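You operate a simulated robot arm through the tools that you are given. There is no shell and no other tool.

You run a simulated robot arm. Do the job below in one go: nothing can be reset, and whatever is moved stays where it is left.

TASK
Scrub the green stain off the basin, then fill and drain it.
Fine: use the brush and put it back, fill to the line, pump off, drain shut again. Set down upright: scrub brush. What is to be rubbed or washed off counts as gone when no trace of it is left.
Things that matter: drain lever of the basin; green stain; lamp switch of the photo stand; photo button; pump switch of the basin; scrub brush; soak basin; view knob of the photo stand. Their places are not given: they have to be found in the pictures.

Only the result counts: the job must be done as asked and must still hold three seconds after the hand-in. Knocking over, shifting, dropping, spilling or breaking anything else fails it.

THE ROBOT
A 6-joint arm with a two-finger gripper, fixed in place. Base frame: the origin is at the foot of the arm, x ahead of it, y to its left, z up. Units: cm, rad, N and s.
With the tool pointing down near the work surface it reaches from about 10 to 74 cm from the base axis. Its first joint turns from -2.897 to 2.897 rad. Payload 2.45 kg.
Tool frame: the origin (TCP) lies between the finger pads and is the grasp point; the fingertips stand 2.6 cm ahead of it; z points along the fingers, y is the line along which they close. The gripper opens to 9.6 cm. The gripper's body begins 6.9 cm behind the TCP.
Orientation is that of the tool frame in the base frame, as a unit quaternion [x, y, z, w]. With the fingers straight down and closing along the base's y, the tool's x points along the base's -x, its y along +y and its z along -z.

THE INTERFACE
- The arm moves only by the tool play_rows. Its argument "steps" is a list that holds one entry, the list of rows, each a list of 7 numbers: the turn, a rotation vector about the base's x, y, z in rad, then the shift along the base's x, y, z in cm, then the finger opening in cm, from 0 to 9.6. In form: [[[wx, wy, wz, x, y, z, hand], ...]]. A call has 1 to 20 rows; each row shifts and turns the commanded pose from where the row before left it. Each row takes 0.2 s and may step no farther than 5 cm and 0.15 rad from the row before; otherwise, or with a gripper value out of range, the whole call is refused. A pose out of reach is approached as far as the arm can. The call stops where the force on the tool passes 60 N (or 10 N more than at its start, if that is more) or the arm is blocked; 0.2 s more then pass. The fingers move at their own pace and stop on an object; they squeeze with about 33 N. The grip force told is the motor's: it shows also when the fingers shut on nothing. Time passes only in rows, and 0.2 s behind the last, so rows that do not move let the fingers close. The reply holds the time, the measured pose of the TCP, the force on the tool along the base axes, the opening and the grip force, in the units named above and with some noise, with the torque about the TCP (base axes, N m) and any sound that the robot's microphone picked up, and new pictures: "views" is both (left out), scene, wrist or none.
- Cameras (640 x 400 px; columns grow to the right, rows downward): "scene" is fixed at [39.4, -49.43, 130.96]; the picture's right is [0.98, -0.20, 0.00], its down [-0.10, -0.47, -0.88] and it looks along [0.17, 0.86, -0.48] (base axes); focal length 340 px, centre (320, 200). "wrist" rides on the gripper at [8.2, 0.3, -9.8] in the tool frame; the picture's right is [-0.04, 1.00, 0.00], its down [-0.73, -0.03, -0.68] and it looks along [-0.68, -0.03, 0.73] (tool axes); focal length 256 px, centre (320, 200).
- slide_trunk(by): slides the trunk up (or, below 0, down) by that many cm; the arm rides with it, the base frame stays. It gives what a move gives, with no picture.
- locate(camera, pixels): for up to 12 pixels [column, row] of the newest picture of that camera ("zoom" is the newest enlarged one), the place [x, y, z] in the base frame of the surface seen there, good to about 0.3 cm, but the place of the scene camera against the robot may be out by one fixed shift of up to 1.2 cm in any direction. It takes no simulated time.
- inspect(camera, box): a new picture of the part [left, top, right, bottom] of that camera's present view, enlarged. It takes no simulated time.
- hand_in(): hands the job in; it is judged then, once.

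Open the gripper and draw the arm clear of the work before you hand the job in, unless the task says otherwise.

The tools are called after ">>>" as name(argument=value, ...) on one line, values as JSON. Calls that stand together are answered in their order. play_rows: Moves the arm, as the interface text tells. Its arguments: {"type":"object","properties":{"steps":{"type":"array","items":{"type":"array","items":{"type":"array","items":{"type":"number"}}}},"views":{"type":"string","enum":["both","scene","wrist","none"]}},"required":["steps"]} The other tools are called the same way: slide_trunk (by) slides the trunk up or down; locate (camera, pixels) gives the place of the surface under pixels of a picture; inspect (camera, box) takes an enlarged picture of a part of a camera's view; hand_in () hands the job in.

At the start:

```text
clock: 0.0
tool_pos: [36.84, 23.76, 100.62]
tool_rot: [0.0, 1.0, 0.0, 0.001]
contact_force: [0.0, 0.6, 0.3]
wrist_torque: [-0.02, 0.02, 0.0]
gripper_width: 9.58
finger_force: 0.0
trunk travel left (down, up): [-15.0, 0.0]
```

scene: 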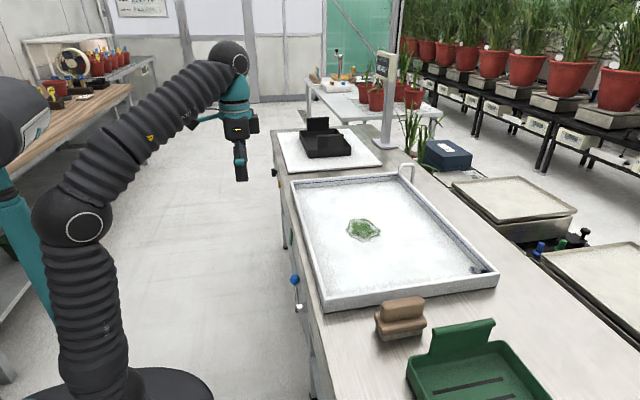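
wrist: 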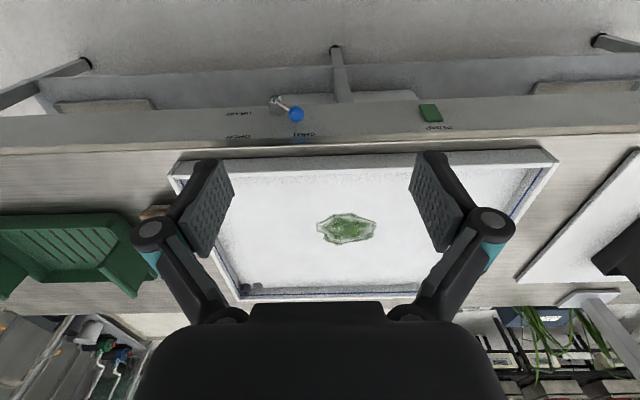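

The scene shows the basin with a green stain at about (364,230), the brush at (400,315), a green tray at (480,370), and a blue knob at (295,280) on the bench front. I'll zoom in on these parts to identify them.

>>> inspect(camera="scene", box=[260, 240, 420, 340])

>>> inspect(camera="wrist", box=[200, 80, 460, 160])

>>> inspect(camera="scene", box=[280, 150, 500, 310])

>>> inspect(camera="scene", box=[260, 40, 440, 180])

```text
4.00 times, centred on (340, 290) of scene
```

zoom: 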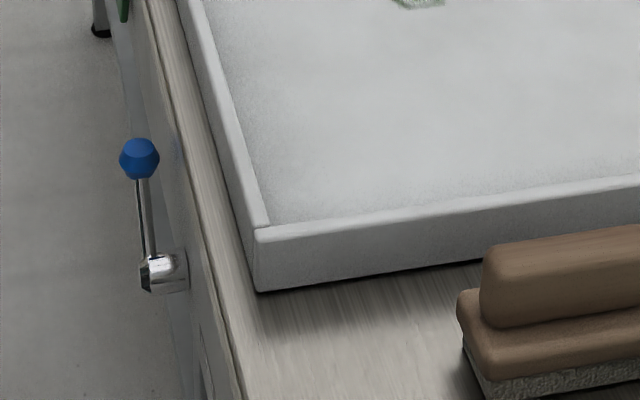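

```text
2.46 times, centred on (330, 120) of wrist
```

zoom: 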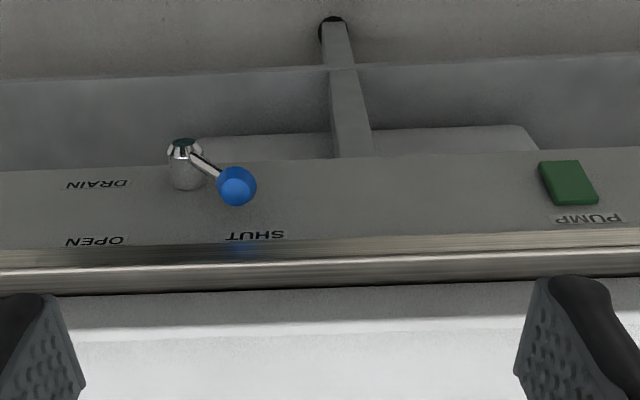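

```text
2.50 times, centred on (390, 230) of scene
```

zoom: 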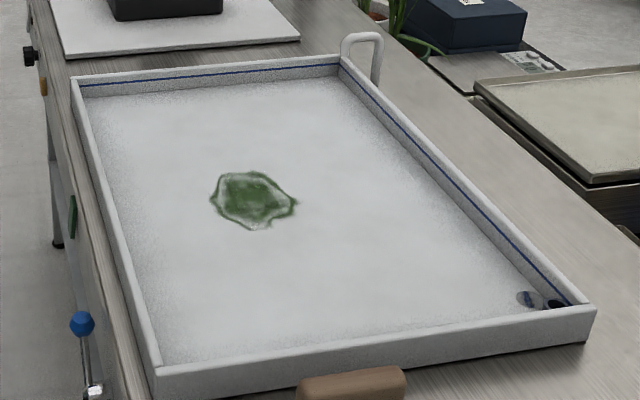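

```text
2.86 times, centred on (350, 110) of scene
```

zoom: 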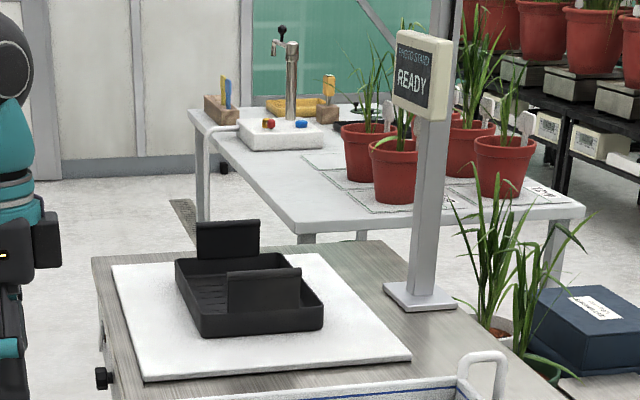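

Lever (blue ball) points to "SHUT", with "OPEN" on the other side; the pump button is green. I'll locate key points in both cameras to calibrate the scene shift.

>>> locate(camera="wrist", pixels=[[296, 114], [274, 101], [276, 105], [430, 113], [240, 137], [304, 134], [237, 113], [345, 228], [438, 128], [300, 146], [378, 148], [155, 211]])

>>> locate(camera="scene", pixels=[[295, 279], [299, 308], [364, 230], [400, 304], [400, 330], [385, 325], [420, 323], [400, 315], [290, 182], [325, 307], [495, 280], [410, 175]])

>>> inspect(camera="scene", box=[350, 270, 560, 400])

>>> inspect(camera="scene", box=[260, 150, 340, 200])

```text
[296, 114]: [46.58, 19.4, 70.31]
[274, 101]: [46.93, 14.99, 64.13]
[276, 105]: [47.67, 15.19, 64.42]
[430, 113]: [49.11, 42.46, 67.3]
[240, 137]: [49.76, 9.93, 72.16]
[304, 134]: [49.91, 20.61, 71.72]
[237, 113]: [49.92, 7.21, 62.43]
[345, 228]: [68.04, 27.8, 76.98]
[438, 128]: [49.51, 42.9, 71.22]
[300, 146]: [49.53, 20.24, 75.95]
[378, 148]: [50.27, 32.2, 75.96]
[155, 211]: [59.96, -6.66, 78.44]
```

```text
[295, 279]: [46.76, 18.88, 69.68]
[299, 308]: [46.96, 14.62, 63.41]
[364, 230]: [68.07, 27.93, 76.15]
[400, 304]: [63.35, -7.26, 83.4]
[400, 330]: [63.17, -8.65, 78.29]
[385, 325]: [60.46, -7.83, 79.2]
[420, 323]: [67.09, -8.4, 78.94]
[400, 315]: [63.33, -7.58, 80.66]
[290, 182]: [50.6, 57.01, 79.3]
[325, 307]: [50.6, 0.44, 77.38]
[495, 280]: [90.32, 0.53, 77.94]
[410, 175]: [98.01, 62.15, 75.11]
```

```text
3.05 times, centred on (455, 335) of scene
```

zoom: 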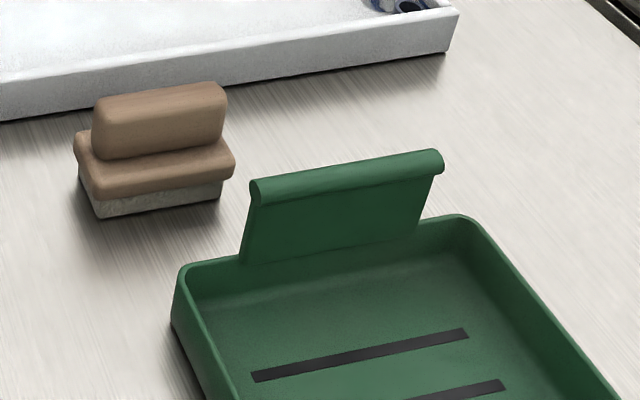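

```text
8.00 times, centred on (300, 175) of scene
```

zoom: 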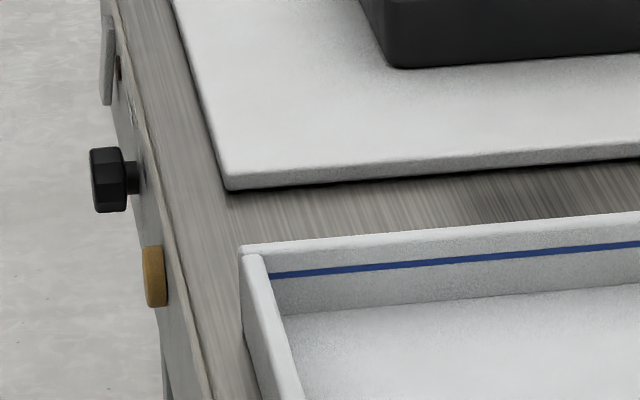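

The basin is about x 50.6–90, y 0–57, with the stain at (68,28,76) and the brush handle near (63,-7.5,83). I'll move the wrist camera over to the brush at safe height for a closer look.

>>> play_rows(steps=[[[0, 0, 0, 1, -4.5, 0, 9.6], [0, 0, 0, 1, -4.5, 0, 9.6], [0, 0, 0, 1, -4.5, 0, 9.6], [0, 0, 0, 1, -4.5, 0, 9.6], [0, 0, 0, 1, -4.5, 0, 9.6], [0, 0, 0, 1, -4.5, 0, 9.6], [0, 0, 0, 0, -4.5, 0, 9.6]]], views="both")

```text
clock: 1.6
tool_pos: [42.52, -8.07, 100.59]
tool_rot: [0.0, 1.0, 0.001, 0.001]
contact_force: [-0.8, 0.0, 0.0]
wrist_torque: [-0.02, -0.02, 0.01]
gripper_width: 9.58
finger_force: 0.1
trunk travel left (down, up): [-15.0, 0.0]
```

scene: 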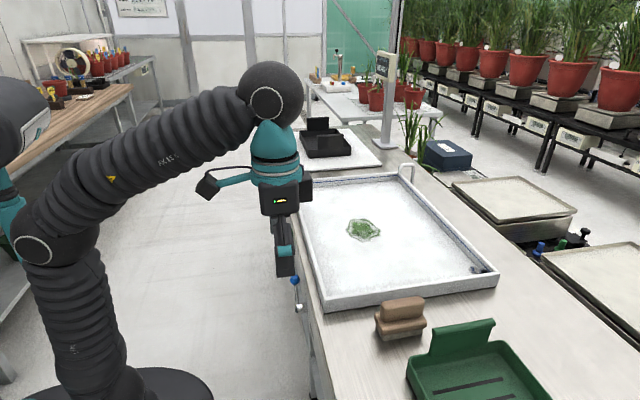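
wrist: 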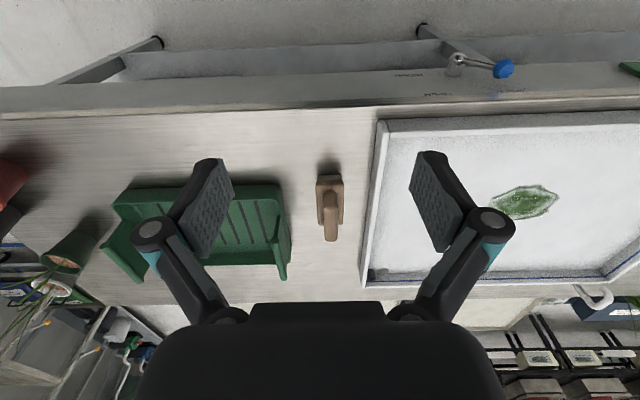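

>>> inspect(camera="wrist", box=[280, 150, 380, 260])

>>> locate(camera="wrist", pixels=[[330, 200], [330, 236], [325, 225], [336, 225], [319, 180], [340, 180], [319, 222], [330, 176], [330, 150], [525, 202], [492, 203], [557, 198]])

>>> locate(camera="scene", pixels=[[381, 318], [422, 302], [400, 300], [383, 306], [421, 298], [422, 316], [381, 338], [422, 330], [347, 230], [381, 231], [364, 219], [364, 242]])

```text
3.64 times, centred on (330, 205) of wrist
```

zoom: 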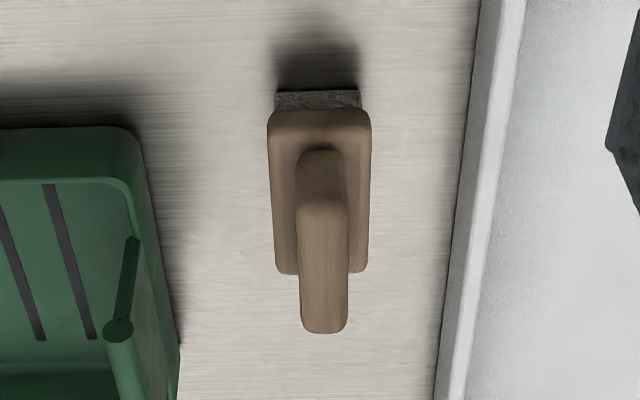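

```text
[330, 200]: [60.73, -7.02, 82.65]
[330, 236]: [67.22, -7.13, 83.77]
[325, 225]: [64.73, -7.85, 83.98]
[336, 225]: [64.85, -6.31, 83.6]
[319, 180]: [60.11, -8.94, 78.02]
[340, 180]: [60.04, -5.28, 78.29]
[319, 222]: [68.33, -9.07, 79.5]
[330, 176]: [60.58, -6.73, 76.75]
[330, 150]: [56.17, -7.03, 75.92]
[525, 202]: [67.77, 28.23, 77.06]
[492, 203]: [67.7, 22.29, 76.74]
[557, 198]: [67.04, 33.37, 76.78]
```

```text
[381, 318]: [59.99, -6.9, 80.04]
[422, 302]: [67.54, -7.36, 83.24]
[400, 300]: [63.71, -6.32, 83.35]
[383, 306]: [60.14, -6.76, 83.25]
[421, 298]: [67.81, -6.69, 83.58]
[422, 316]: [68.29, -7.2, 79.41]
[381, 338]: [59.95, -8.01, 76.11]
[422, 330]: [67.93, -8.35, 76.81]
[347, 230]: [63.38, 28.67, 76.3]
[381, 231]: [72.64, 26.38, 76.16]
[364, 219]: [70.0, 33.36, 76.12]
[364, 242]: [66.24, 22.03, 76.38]
```

The brush is about 8.4 cm long in x (60–68.3), its handle is at y≈-7.1 with top z≈83.7, and the stain spans x 63–73, y 22–33. I'll move above the brush with a 0.36 rad outward tilt (for reach at the stain) and the fingers at 5 cm.

>>> play_rows(steps=[[[0, -0.12, 0, 4.5, 0.3, -1, 5], [0, -0.12, 0, 4.5, 0.2, -1, 5], [0, -0.12, 0, 4.5, 0.2, -1, 5], [0, 0, 0, 4.5, 0, -1, 5], [0, 0, 0, 2.8, 0, -1, 5], [0, 0, 0, 0, 0, -2, 5], [0, 0, 0, 0, 0, 0, 5]]], views="both")

```text
clock: 3.2
tool_pos: [63.59, -7.14, 93.61]
tool_rot: [0.0, 0.983, 0.001, 0.181]
contact_force: [0.2, -0.5, -0.4]
wrist_torque: [0.03, 0.02, -0.01]
gripper_width: 5.03
finger_force: 0.0
trunk travel left (down, up): [-15.0, 0.0]
```

scene: 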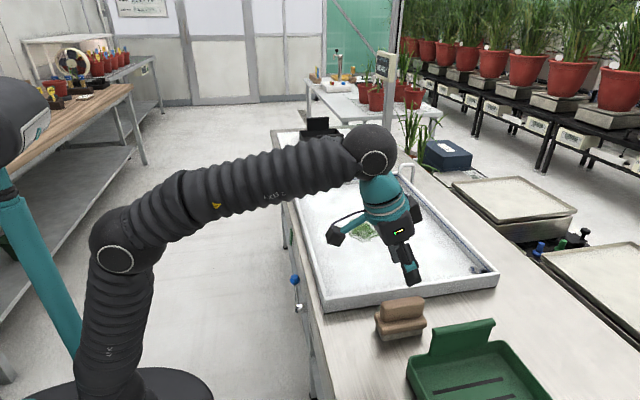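
wrist: 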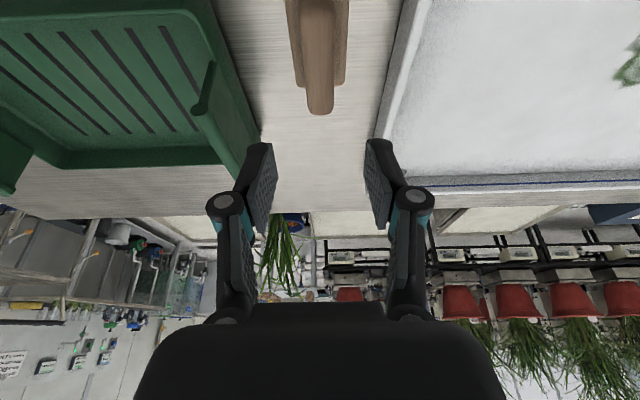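

The handle is straight ahead between the fingers (wrist (318,90)). I'll check its exact place from this nearer view before going down.

>>> locate(camera="wrist", pixels=[[309, 90], [331, 90], [320, 104], [307, 40], [333, 40], [319, 60], [296, 60], [344, 60], [320, 20], [208, 80], [390, 120]])

```text
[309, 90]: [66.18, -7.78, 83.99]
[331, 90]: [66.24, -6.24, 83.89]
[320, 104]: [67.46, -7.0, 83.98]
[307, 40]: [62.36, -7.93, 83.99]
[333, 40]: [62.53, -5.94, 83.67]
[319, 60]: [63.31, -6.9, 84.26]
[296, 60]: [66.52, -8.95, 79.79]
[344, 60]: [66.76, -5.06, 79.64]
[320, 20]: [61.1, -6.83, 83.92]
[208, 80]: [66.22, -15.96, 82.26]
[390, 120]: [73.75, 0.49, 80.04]
```

The handle centre is y≈-7.0, top z 84.0, base top z 79.7. I'll go down to TCP z≈83.0, stopping short first, then close.

>>> play_rows(steps=[[[0, 0, 0, 0, 0.1, -4, 5], [0, 0, 0, 0, 0, -3.5, 5], [0, 0, 0, 0, 0, -2, 5], [0, 0, 0, 0, 0, -1.1, 5], [0, 0, 0, 0, 0, 0, 5]]], views="both")

```text
clock: 4.4
tool_pos: [63.64, -7.04, 83.06]
tool_rot: [0.0, 0.984, 0.001, 0.18]
contact_force: [0.5, 0.5, 0.7]
wrist_torque: [0.02, 0.02, -0.01]
gripper_width: 5.02
finger_force: 0.1
trunk travel left (down, up): [-15.0, 0.0]
```

scene: 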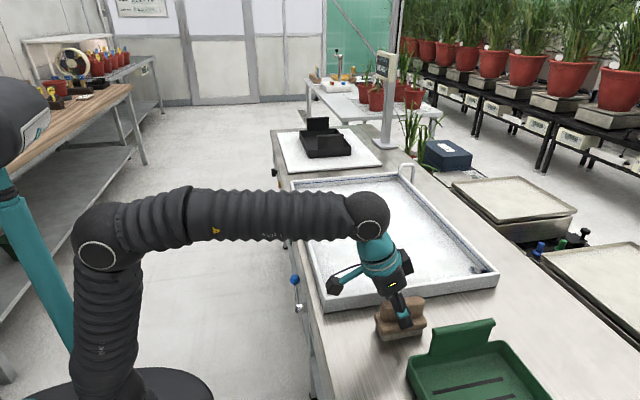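
wrist: 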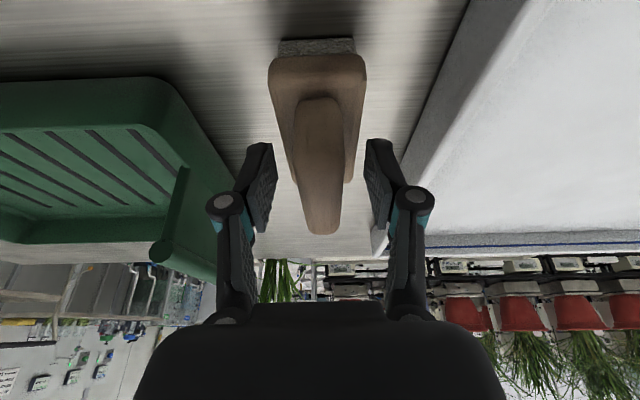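

The fingers straddle the handle with no contact force. I'll close the gripper on the handle.

>>> play_rows(steps=[[[0, 0, 0, 0, 0, 0, 1], [0, 0, 0, 0, 0, 0, 0], [0, 0, 0, 0, 0, 0, 0], [0, 0, 0, 0, 0, 0, 0]]], views="wrist")

```text
clock: 5.4
tool_pos: [63.6, -7.0, 83.21]
tool_rot: [0.0, 0.984, 0.001, 0.18]
contact_force: [-0.8, -0.1, 0.3]
wrist_torque: [-0.03, -0.05, 0.03]
gripper_width: 2.13
finger_force: 32.9
trunk travel left (down, up): [-15.0, 0.0]
```

wrist: 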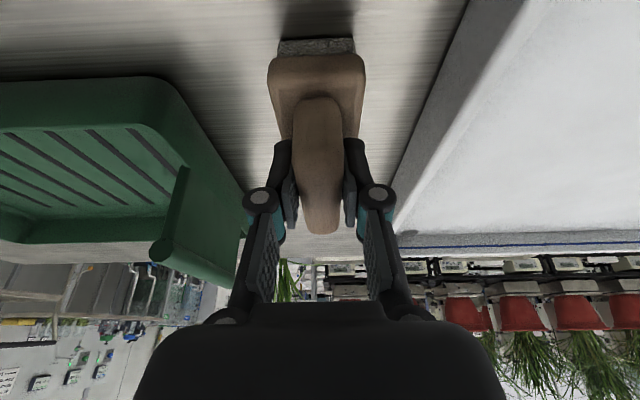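

The brush is held (opening 2.13 cm, 33 N). I'll lift it 8 cm and carry it over the basin wall to above the stain.

>>> play_rows(steps=[[[0, 0, 0, 0, 0, 1, 0], [0, 0, 0, 0, 0, 3.5, 0], [0, 0, 0, 0, 0, 4, 0], [0, 0, 0, 0, 4, 0, 0], [0, 0, 0, 0.5, 4.5, 0, 0], [0, 0, 0, 0.5, 4.5, 0, 0], [0, 0, 0, 0.5, 4.5, 0, 0], [0, 0, 0, 0.5, 4.5, 0, 0], [0, 0, 0, 0.5, 4.5, 0, 0], [0, 0, 0, 0.5, 4.5, 0, 0], [0, 0, 0, 0, 3, 0, 0], [0, 0, 0, 0, 0, 0, 0]]], views="both")

```text
clock: 8.0
tool_pos: [66.63, 27.07, 91.33]
tool_rot: [0.0, 0.984, 0.001, 0.18]
contact_force: [0.4, 0.8, -1.0]
wrist_torque: [-0.01, -0.03, -0.02]
gripper_width: 2.14
finger_force: 33.1
trunk travel left (down, up): [-15.0, 0.0]
```

scene: 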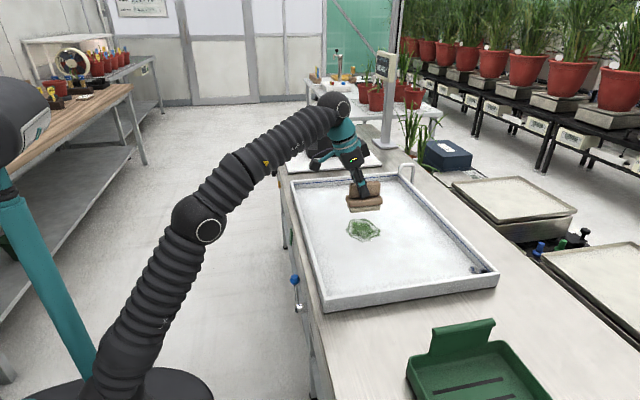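
wrist: 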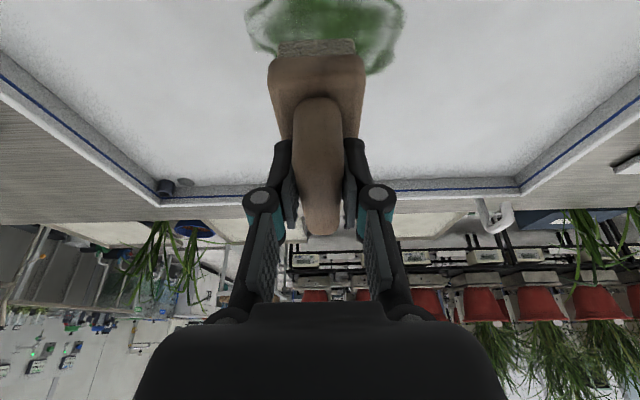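

The brush is over the stain with the arm well within range. I'll test reach at the far corner (about 70.5, 33.5) while still above the floor.

>>> play_rows(steps=[[[0, 0, 0, 2, 3.2, -1.5, 0], [0, 0, 0, 2, 3.2, -1.5, 0], [0, 0, 0, 0, 0, 0, 0], [0, 0, 0, 0, 0, 0, 0]]], views="both")

```text
clock: 9.0
tool_pos: [69.72, 33.08, 87.87]
tool_rot: [0.0, 0.984, 0.001, 0.179]
contact_force: [-0.9, -1.0, -0.8]
wrist_torque: [0.0, 0.01, -0.03]
gripper_width: 2.14
finger_force: 33.0
out of reach, approached as far as the arm can: row 2
trunk travel left (down, up): [-15.0, 0.0]
```

scene: 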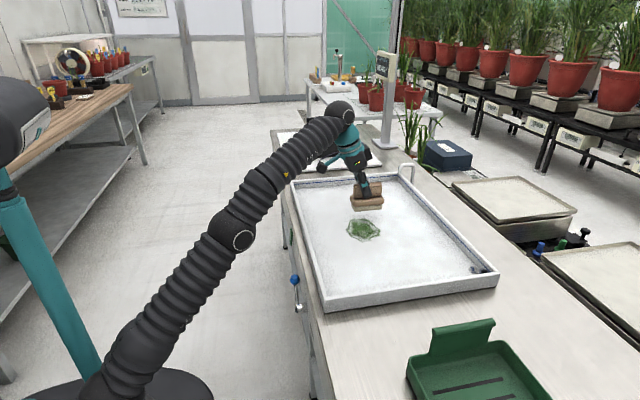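
wrist: 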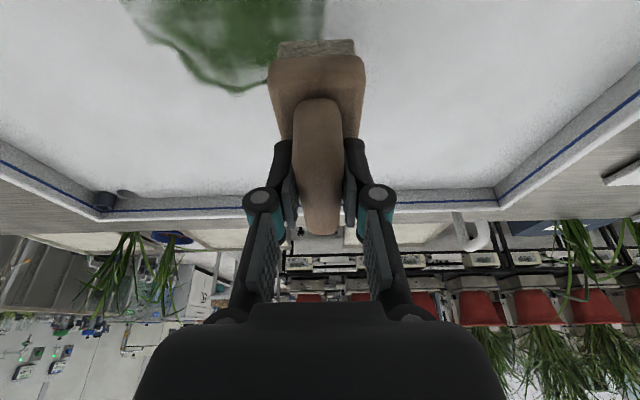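

Reach ends near (69.7, 33.1) at this height, which still puts the brush's far edge at x≈74, past the stain. I'll return toward the stain's middle, a bit lower.

>>> play_rows(steps=[[[0, 0, 0, -1.2, -3, -1, 0], [0, 0, 0, 0, -2.5, -1, 0], [0, 0, 0, 0, 0, -1, 0], [0, 0, 0, 0, 0, 0, 0]]], views="wrist")

```text
clock: 10.0
tool_pos: [68.52, 27.41, 84.94]
tool_rot: [0.0, 0.984, 0.001, 0.179]
contact_force: [-0.2, -0.2, -1.9]
wrist_torque: [-0.02, 0.0, 0.0]
gripper_width: 2.14
finger_force: 33.3
trunk travel left (down, up): [-15.0, 0.0]
```

wrist: 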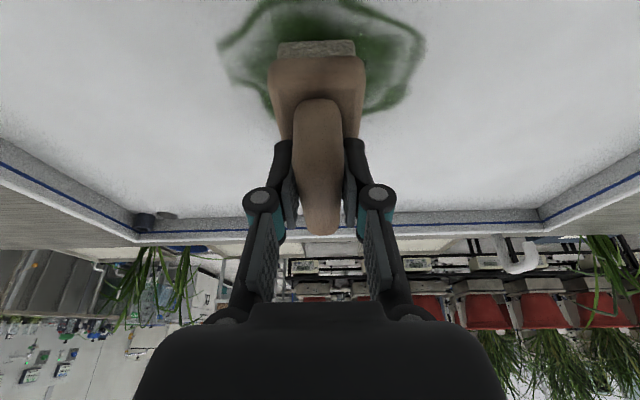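

The bristles are about 1 cm above the floor. I'll lower in small steps to find contact.

>>> play_rows(steps=[[[0, 0, 0, 0, 0, -0.3, 0], [0, 0, 0, 0, 0, -0.3, 0], [0, 0, 0, 0, 0, 0, 0]]], views="none")

```text
clock: 10.8
tool_pos: [68.5, 27.32, 84.23]
tool_rot: [0.0, 0.984, 0.0, 0.18]
contact_force: [-0.1, 0.4, -1.6]
wrist_torque: [-0.01, 0.01, -0.03]
gripper_width: 2.13
finger_force: 33.1
trunk travel left (down, up): [-15.0, 0.0]
```

No contact yet at TCP z 84.23. I'll continue down in small steps.

>>> play_rows(steps=[[[0, 0, 0, 0, 0, -0.2, 0], [0, 0, 0, 0, 0, 0, 0]]], views="none")

>>> play_rows(steps=[[[0, 0, 0, 0, 0, -0.2, 0], [0, 0, 0, 0, 0, 0, 0]]], views="wrist")

```text
clock: 11.4
tool_pos: [68.46, 27.4, 84.12]
tool_rot: [0.001, 0.984, 0.001, 0.18]
contact_force: [0.8, -0.3, -1.1]
wrist_torque: [0.02, 0.03, -0.02]
gripper_width: 2.12
finger_force: 33.4
trunk travel left (down, up): [-15.0, 0.0]
```

```text
clock: 12.0
tool_pos: [68.45, 27.53, 83.86]
tool_rot: [-0.001, 0.984, 0.001, 0.179]
contact_force: [-1.0, 0.2, -2.1]
wrist_torque: [0.04, 0.01, 0.0]
gripper_width: 2.12
finger_force: 33.3
trunk travel left (down, up): [-15.0, 0.0]
```

wrist: 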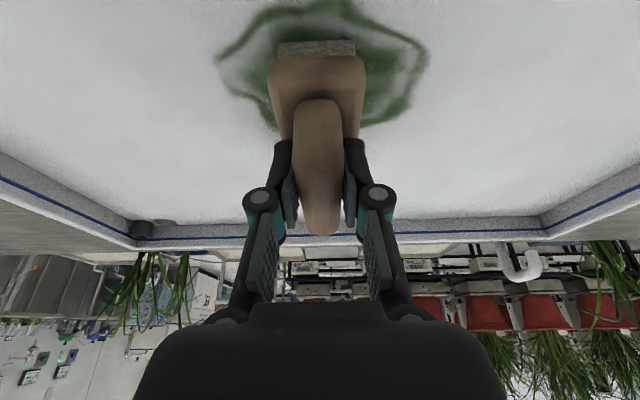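

Still only the brush weight (about -1.5 N). I'll continue in 0.2 cm steps, watching the z force.

>>> play_rows(steps=[[[0, 0, 0, 0, 0, -0.15, 0], [0, 0, 0, 0, 0, -0.05, 0]]], views="none")

>>> play_rows(steps=[[[0, 0, 0, 0, 0, -0.15, 0], [0, 0, 0, 0, 0, -0.05, 0]]], views="none")

```text
clock: 12.6
tool_pos: [68.42, 27.45, 83.86]
tool_rot: [0.0, 0.983, 0.001, 0.181]
contact_force: [1.4, -0.2, 10.1]
wrist_torque: [-0.05, 0.25, 0.01]
gripper_width: 2.12
finger_force: 33.0
trunk travel left (down, up): [-15.0, 0.0]
```

```text
clock: 13.2
tool_pos: [68.35, 27.47, 83.69]
tool_rot: [0.0, 0.983, 0.002, 0.182]
contact_force: [6.8, 2.8, 28.3]
wrist_torque: [0.05, 0.07, 0.01]
gripper_width: 2.1
finger_force: 32.5
trunk travel left (down, up): [-15.0, 0.0]
```

Contact made: 28 N now, a bit firm. I'll ease up 0.2 cm (≈10 N) and scrub along y at this x, from y≈27 to ≈20.5 and then to ≈33.

>>> play_rows(steps=[[[0, 0, 0, 0, 0, 0.18, 0], [0, 0, 0, 0.3, -1.5, 0, 0], [0, 0, 0, 0.3, -1.5, 0, 0], [0, 0, 0, 0, -1.5, 0, 0], [0, 0, 0, 0, -1.5, 0, 0], [0, 0, 0, 0, -1, 0, 0], [0, 0, 0, 0, 1.5, 0, 0], [0, 0, 0, 0, 1.5, 0, 0], [0, 0, 0, 0, 1.5, 0, 0], [0, 0, 0, 0, 1.5, 0, 0]]], views="both")

```text
clock: 15.4
tool_pos: [68.9, 26.47, 83.83]
tool_rot: [0.0, 0.983, 0.001, 0.181]
contact_force: [-0.7, -7.1, 22.5]
wrist_torque: [-0.19, -0.41, 0.03]
gripper_width: 2.15
finger_force: 33.2
trunk travel left (down, up): [-15.0, 0.0]
```

scene: 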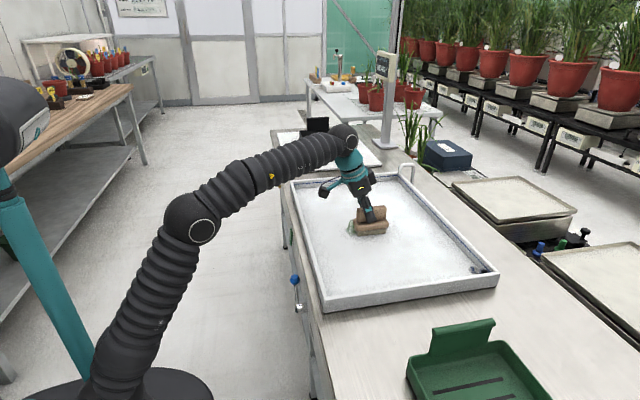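
wrist: 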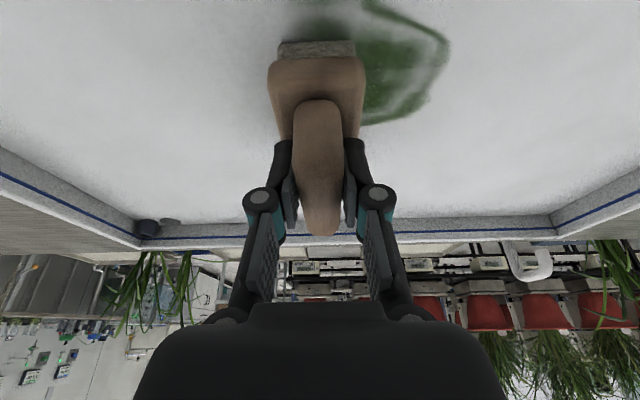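

The stain is gone on the left (low-y) side where the brush passed. I'll continue the stroke to y≈34 and back.

>>> play_rows(steps=[[[0, 0, 0, 0, 1.5, 0.03, 0], [0, 0, 0, 0, 1.5, 0, 0], [0, 0, 0, 0, 1.5, 0, 0], [0, 0, 0, 0, 1.5, 0, 0], [0, 0, 0, 0, 1.5, 0, 0], [0, 0, 0, 0, -1.5, 0, 0], [0, 0, 0, 0, -1.5, 0, 0], [0, 0, 0, 0, -1.5, 0, 0], [0, 0, 0, 0, -1.5, 0, 0]]], views="both")

```text
clock: 17.4
tool_pos: [68.85, 27.77, 83.74]
tool_rot: [0.001, 0.984, 0.0, 0.18]
contact_force: [-0.5, -0.2, 6.4]
wrist_torque: [0.0, -0.08, -0.01]
gripper_width: 2.14
finger_force: 33.1
trunk travel left (down, up): [-15.0, 0.0]
```

scene: 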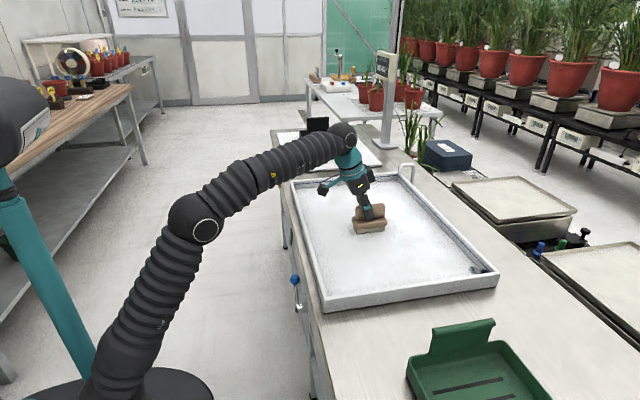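
wrist: 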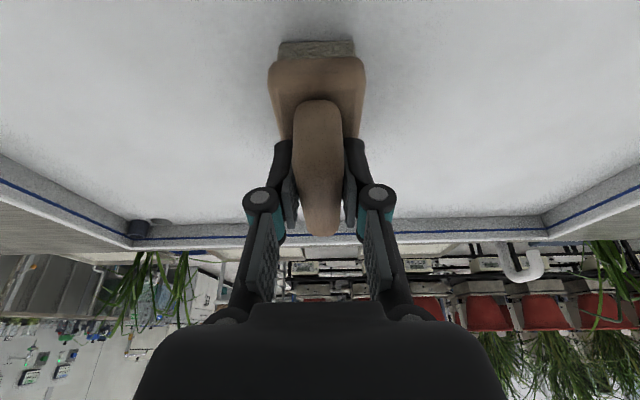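

No stain is visible around the brush now. To be thorough I'll scrub a nearer lane (TCP x≈65.5), then lift and inspect.

>>> play_rows(steps=[[[0, 0, 0, -1.2, -1, 0, 0], [0, 0, 0, -1.2, -1.5, 0, 0], [0, 0, 0, -1, -1.5, 0, 0], [0, 0, 0, 0, -1.5, 0, 0], [0, 0, 0, 0, -1.5, 0, 0], [0, 0, 0, 0, 1.5, 0, 0], [0, 0, 0, 0, 1.5, 0, 0], [0, 0, 0, 0, 1.5, 0, 0], [0, 0, 0, 0, 1.5, 0, 0], [0, 0, 0, 0, 1.5, 0, 0], [0, 0, 0, 0, 1.5, 0, 0], [0, 0, 0, 0, 1.5, 0, 0], [0, 0, 0, 0, 1.5, 0, 0], [0, 0, 0, 0, 1.5, 0, 0], [0, 0, 0, 0, -1.5, 0, 0], [0, 0, 0, 1.2, -1.5, 0, 0], [0, 0, 0, 1.2, -1.5, 0, 0], [0, 0, 0, 1.2, -1.5, 0, 0], [0, 0, 0, 0.4, -1.5, 0, 0]]], views="both")

```text
clock: 21.4
tool_pos: [69.58, 26.86, 83.76]
tool_rot: [0.0, 0.984, 0.001, 0.181]
contact_force: [-1.0, 5.9, 18.2]
wrist_torque: [0.2, 0.01, -0.03]
gripper_width: 2.13
finger_force: 32.8
trunk travel left (down, up): [-15.0, 0.0]
```

scene: 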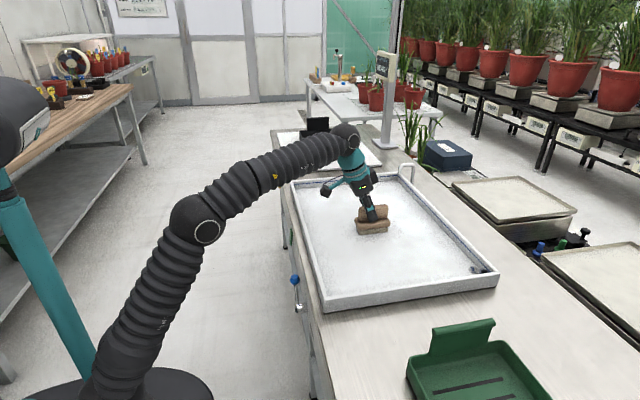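
wrist: 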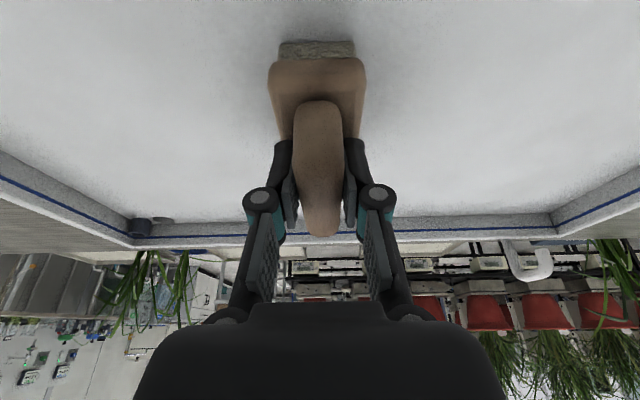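

Next I scrub the far lane (x≈69.6) across once more, then lift clear and back off to look.

>>> play_rows(steps=[[[0, 0, 0, 0, -1.5, 0, 0], [0, 0, 0, 0, -1.5, 0, 0], [0, 0, 0, 0, -1.5, 0, 0], [0, 0, 0, 0, 1.5, 0, 0], [0, 0, 0, 0, 1.5, 0, 0], [0, 0, 0, 0, 1.5, 0, 0], [0, 0, 0, 0, 1.5, 0, 0], [0, 0, 0, 0, 1.5, 0, 0], [0, 0, 0, 0, 1.5, 0, 0], [0, 0, 0, 0, 1.3, 0, 0], [0, 0, 0, -0.5, -1.5, 0, 0], [0, 0, 0, 0, 0, 2, 0], [0, 0, 0, 0, 0, 4, 0], [0, 0, 0, -2, -4, 2, 0], [0, 0, 0, -2, -4.5, 0, 0], [0, 0, 0, -1, -4.5, 0, 0], [0, 0, 0, 0, 0, 0, 0]]], views="both")

>>> inspect(camera="scene", box=[290, 160, 500, 300])

>>> inspect(camera="wrist", box=[340, 0, 640, 180])

```text
clock: 25.0
tool_pos: [64.18, 17.99, 91.76]
tool_rot: [0.0, 0.984, 0.001, 0.18]
contact_force: [-0.5, 0.8, -1.7]
wrist_torque: [0.02, -0.01, -0.03]
gripper_width: 2.13
finger_force: 33.4
trunk travel left (down, up): [-15.0, 0.0]
```

scene: 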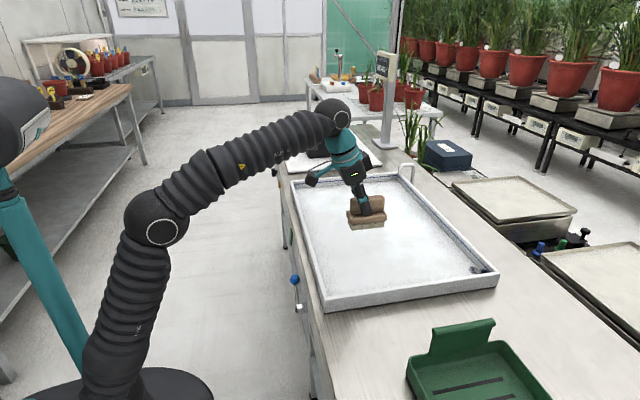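
wrist: 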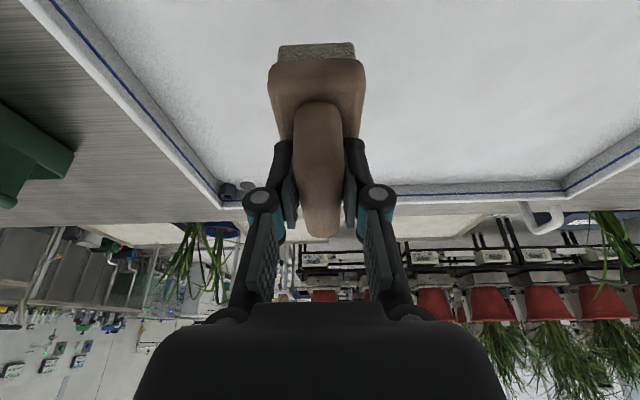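

```text
2.86 times, centred on (395, 230) of scene
```

zoom: 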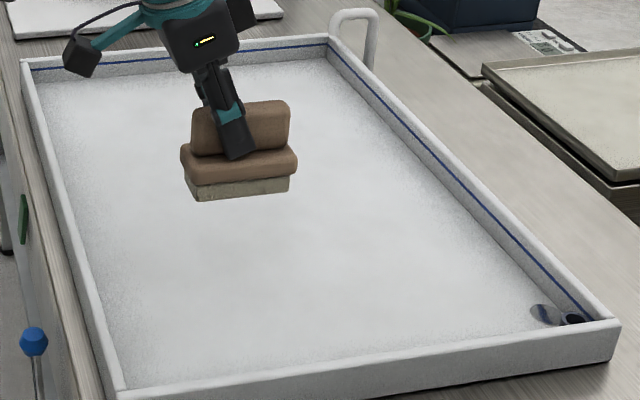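

```text
2.13 times, centred on (490, 90) of wrist
```

zoom: 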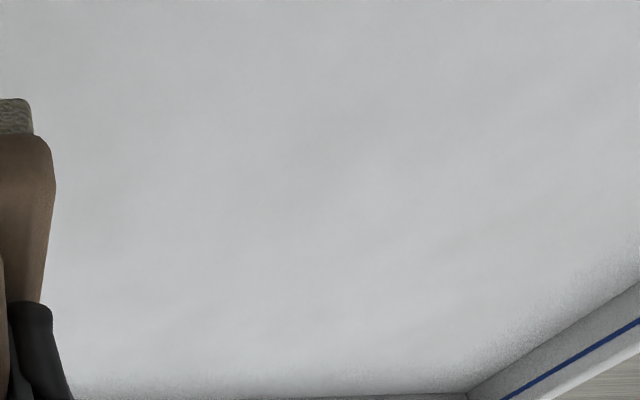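

The floor looks clean in both views, but the brush still partly covers the area in the scene view. I'll carry the brush back above its original spot and inspect again before setting it down.

>>> play_rows(steps=[[[0, 0, 0, 0, -4.5, 0, 0], [0, 0, 0, 0, -4.5, 0, 0], [0, 0, 0, 0, -4.5, 0, 0], [0, 0, 0, 0, -4.5, 0, 0], [0, 0, 0, 0, -4.5, 0, 0], [0, 0, 0, -0.5, -2.5, 0, 0], [0, 0, 0, 0, 0, 0, 0], [0, 0, 0, 0, 0, 0, 0]]], views="both")

>>> inspect(camera="scene", box=[310, 190, 430, 265])

```text
clock: 26.8
tool_pos: [63.6, -6.76, 91.71]
tool_rot: [0.0, 0.984, 0.001, 0.18]
contact_force: [-0.3, -0.2, -1.1]
wrist_torque: [0.01, -0.01, 0.01]
gripper_width: 2.12
finger_force: 32.7
trunk travel left (down, up): [-15.0, 0.0]
```

scene: 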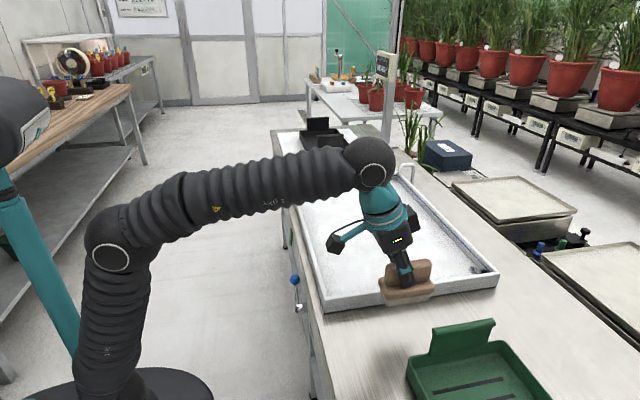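
wrist: 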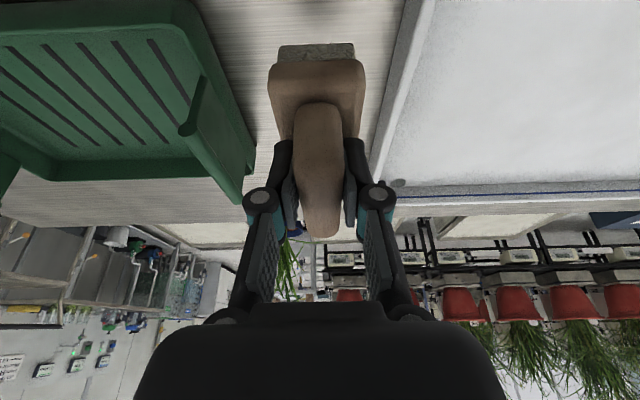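

```text
5.33 times, centred on (370, 228) of scene
```

zoom: 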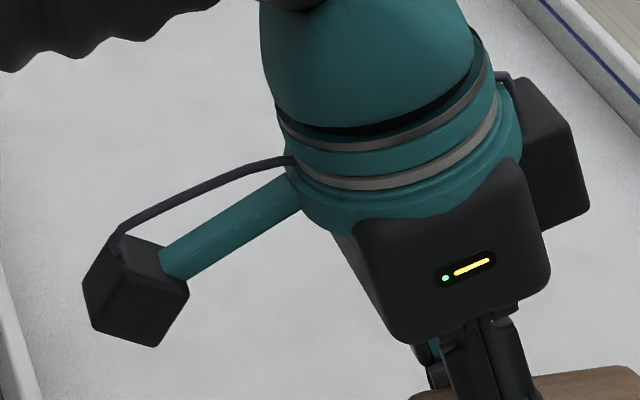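

The arm occludes the stain's spot now. I'll hold the brush back over the front of the basin at about (45,12,95) so the wrist camera can see the former stain area beside the brush.

>>> play_rows(steps=[[[0, 0, 0, -3.2, 3.2, 0.7, 0], [0, 0, 0, -3.2, 3.2, 0.7, 0], [0, 0, 0, -3.2, 3.2, 0.7, 0], [0, 0, 0, -3.2, 3.2, 0.7, 0], [0, 0, 0, -3.2, 3.2, 0.7, 0], [0, 0, 0, -3.2, 3.2, 0.7, 0], [0, 0, 0, 0, 0, 0, 0]]], views="both")

>>> inspect(camera="wrist", box=[340, 90, 540, 220])

>>> inspect(camera="scene", box=[310, 190, 430, 265])

```text
clock: 28.4
tool_pos: [44.34, 12.63, 96.12]
tool_rot: [-0.001, 0.984, 0.0, 0.18]
contact_force: [0.1, -0.3, -0.6]
wrist_torque: [-0.01, 0.04, -0.03]
gripper_width: 2.13
finger_force: 32.6
trunk travel left (down, up): [-15.0, 0.0]
```

scene: 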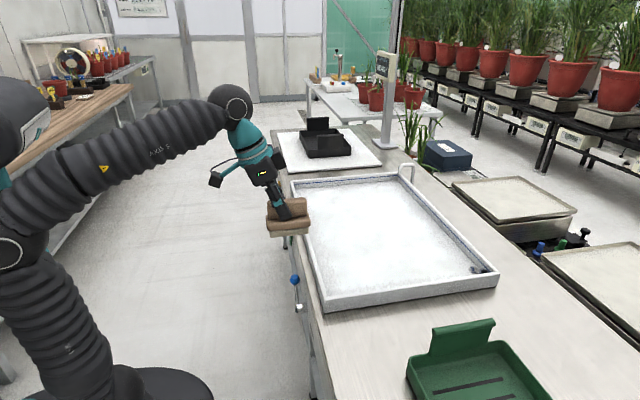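
wrist: 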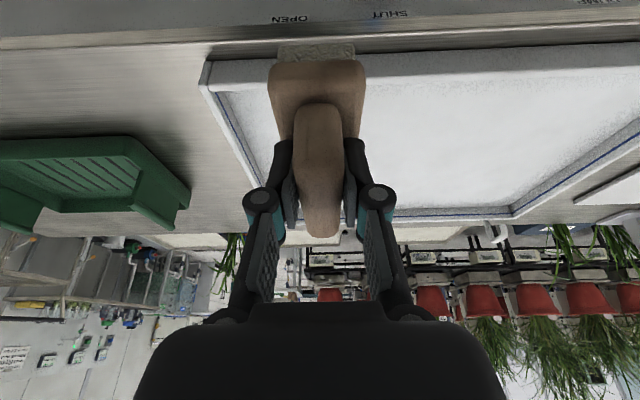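

```text
3.08 times, centred on (440, 155) of wrist
```

zoom: 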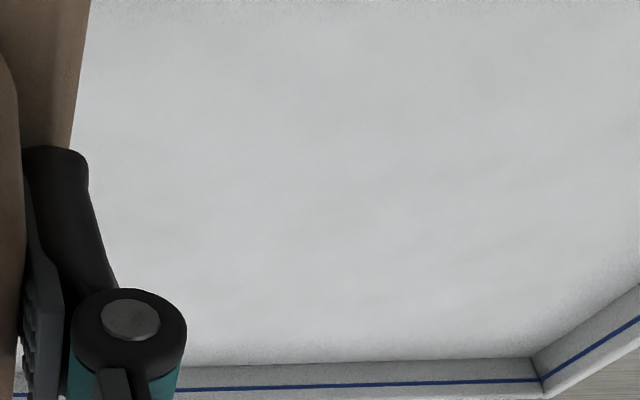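

```text
5.33 times, centred on (370, 228) of scene
```

zoom: 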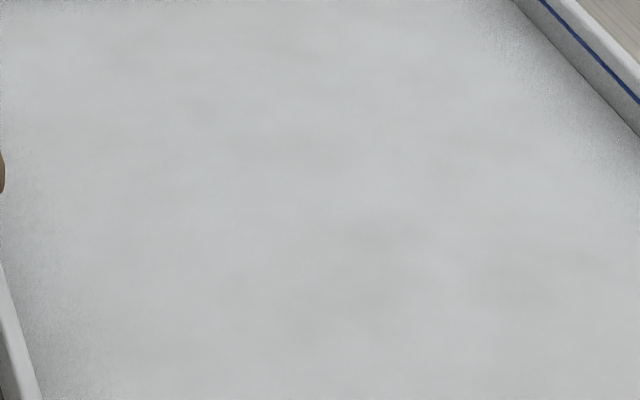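

The basin floor is clean in both views. I'll return the brush above its original spot (63.6,-7.0).

>>> play_rows(steps=[[[0, 0, 0, 3.2, -3.2, -0.7, 0], [0, 0, 0, 3.2, -3.2, -0.7, 0], [0, 0, 0, 3.2, -3.2, -0.7, 0], [0, 0, 0, 3.2, -3.2, -0.7, 0], [0, 0, 0, 3.2, -3.3, -0.7, 0], [0, 0, 0, 3.2, -3.3, -0.7, 0], [0, 0, 0, 0, 0, -3, 0], [0, 0, 0, 0, 0, -3, 0], [0, 0, 0, 0, 0, 0, 0]]], views="both")

```text
clock: 30.4
tool_pos: [63.57, -7.23, 85.43]
tool_rot: [0.0, 0.984, 0.0, 0.18]
contact_force: [-0.1, 0.9, -1.0]
wrist_torque: [0.03, 0.03, 0.0]
gripper_width: 2.15
finger_force: 33.1
trunk travel left (down, up): [-15.0, 0.0]
```

scene: 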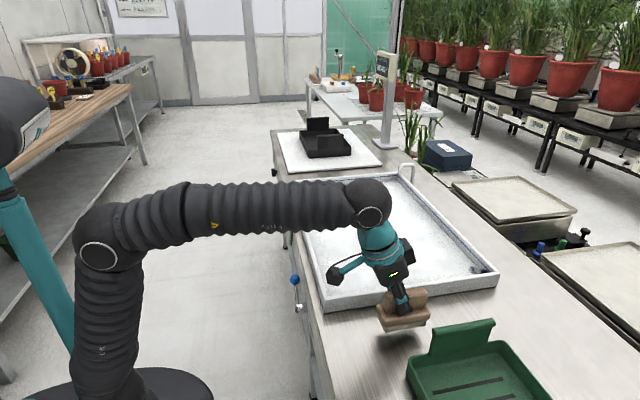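
wrist: 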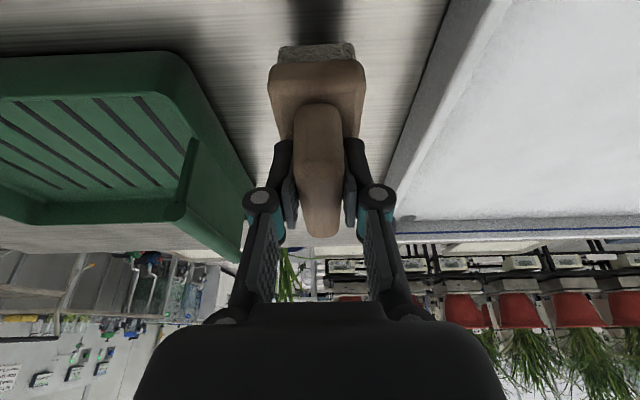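

The brush hangs about 2 cm above its spot. I'll lower gently until contact.

>>> play_rows(steps=[[[0, 0, 0, 0, 0.15, -1, 0], [0, 0, 0, 0, 0, -0.7, 0], [0, 0, 0, 0, 0, -0.3, 0], [0, 0, 0, 0, 0, 0, 0]]], views="none")

>>> play_rows(steps=[[[0, 0, 0, 0, 0, -0.15, 0], [0, 0, 0, 0, 0, 0, 0]]], views="none")

```text
clock: 31.4
tool_pos: [63.44, -7.01, 83.64]
tool_rot: [-0.001, 0.984, 0.001, 0.181]
contact_force: [0.7, 0.4, -1.2]
wrist_torque: [-0.02, 0.0, 0.01]
gripper_width: 2.14
finger_force: 33.0
trunk travel left (down, up): [-15.0, 0.0]
```

```text
clock: 32.0
tool_pos: [63.65, -7.0, 83.37]
tool_rot: [0.0, 0.984, 0.001, 0.179]
contact_force: [0.2, -0.1, -1.6]
wrist_torque: [0.02, 0.03, -0.01]
gripper_width: 2.16
finger_force: 32.7
trunk travel left (down, up): [-15.0, 0.0]
```

Not touching yet (force -1.6 N is the weight). I'll go on in small steps.

>>> play_rows(steps=[[[0, 0, 0, 0, 0, -0.15, 0], [0, 0, 0, 0, 0, 0, 0]]], views="none")

>>> play_rows(steps=[[[0, 0, 0, 0, 0, -0.1, 0], [0, 0, 0, 0, 0, 0, 0]]], views="none")

>>> play_rows(steps=[[[0, 0, 0, 0, 0, -0.1, 0], [0, 0, 0, 0, 0, 0, 0]]], views="wrist")

```text
clock: 32.6
tool_pos: [63.56, -6.89, 83.33]
tool_rot: [0.0, 0.984, 0.001, 0.179]
contact_force: [0.1, -0.8, -0.4]
wrist_torque: [-0.01, 0.02, -0.02]
gripper_width: 2.12
finger_force: 33.0
trunk travel left (down, up): [-15.0, 0.0]
```

```text
clock: 33.2
tool_pos: [63.49, -6.95, 83.27]
tool_rot: [0.0, 0.984, 0.002, 0.18]
contact_force: [-0.1, -1.2, -1.7]
wrist_torque: [0.03, 0.08, -0.02]
gripper_width: 2.14
finger_force: 32.6
trunk travel left (down, up): [-15.0, 0.0]
```

```text
clock: 33.8
tool_pos: [63.58, -6.98, 83.19]
tool_rot: [0.0, 0.984, 0.001, 0.18]
contact_force: [0.6, -0.6, -1.1]
wrist_torque: [0.01, 0.03, 0.0]
gripper_width: 2.14
finger_force: 33.5
trunk travel left (down, up): [-15.0, 0.0]
```

wrist: 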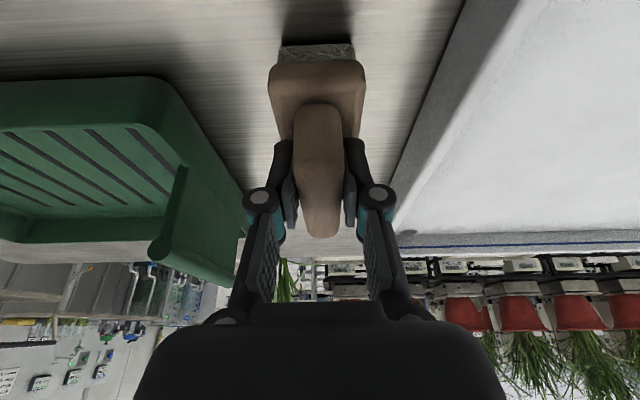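

Still no contact. I'll continue lowering in 0.12 cm steps.

>>> play_rows(steps=[[[0, 0, 0, 0, 0, -0.12, 0], [0, 0, 0, 0, 0, 0, 0]]], views="none")

>>> play_rows(steps=[[[0, 0, 0, 0, 0, -0.12, 0], [0, 0, 0, 0, 0, 0, 0]]], views="none")

>>> play_rows(steps=[[[0, 0, 0, 0, 0, -0.12, 0], [0, 0, 0, 0, 0, 0, 0]]], views="wrist")

```text
clock: 34.4
tool_pos: [63.58, -6.83, 83.04]
tool_rot: [0.0, 0.984, 0.001, 0.179]
contact_force: [-1.1, -0.1, -1.7]
wrist_torque: [0.01, 0.02, 0.02]
gripper_width: 2.13
finger_force: 33.1
trunk travel left (down, up): [-15.0, 0.0]
```

```text
clock: 35.0
tool_pos: [63.58, -6.95, 82.85]
tool_rot: [0.0, 0.984, 0.001, 0.18]
contact_force: [-0.2, -0.6, -0.9]
wrist_torque: [0.01, -0.01, 0.02]
gripper_width: 2.14
finger_force: 33.5
trunk travel left (down, up): [-15.0, 0.0]
```

```text
clock: 35.6
tool_pos: [63.64, -6.9, 82.83]
tool_rot: [0.0, 0.984, 0.001, 0.181]
contact_force: [-0.7, -0.3, 2.0]
wrist_torque: [0.03, -0.08, 0.03]
gripper_width: 2.16
finger_force: 32.8
trunk travel left (down, up): [-15.0, 0.0]
```

wrist: 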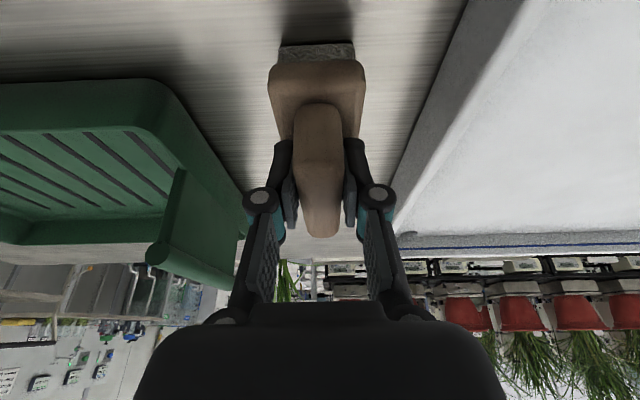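

Contact now (z force +2 N). I'll open the fingers to 5 cm and rise straight up.

>>> play_rows(steps=[[[0, 0, 0, 0, 0, 0, 2.6], [0, 0, 0, 0, 0, 0, 5], [0, 0, 0, 0, 0, 0, 5], [0, 0, 0, 0, 0, 1, 5], [0, 0, 0, 0, 0, 4, 5], [0, 0, 0, 0, 0, 4, 5], [0, 0, 0, 0, 0, 0, 5]]], views="both")

```text
clock: 37.2
tool_pos: [63.89, -6.67, 91.86]
tool_rot: [0.0, 0.984, 0.001, 0.179]
contact_force: [0.4, -1.0, 0.1]
wrist_torque: [-0.01, 0.02, 0.01]
gripper_width: 5.03
finger_force: 0.1
trunk travel left (down, up): [-15.0, 0.0]
```

scene: 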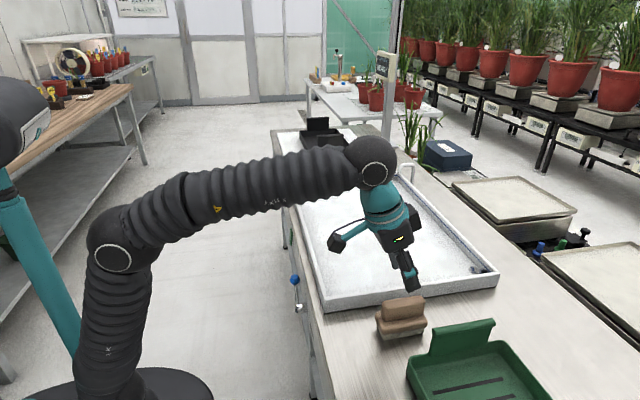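
wrist: 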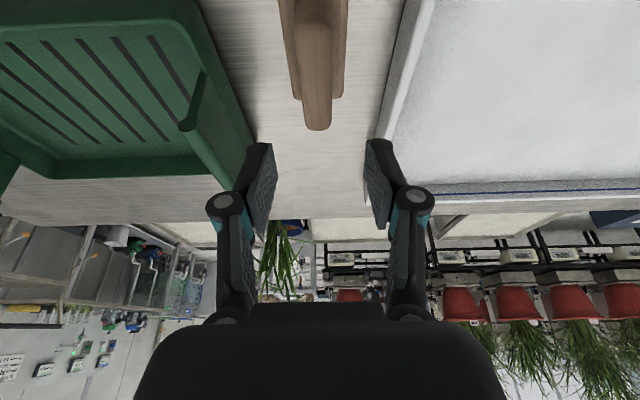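

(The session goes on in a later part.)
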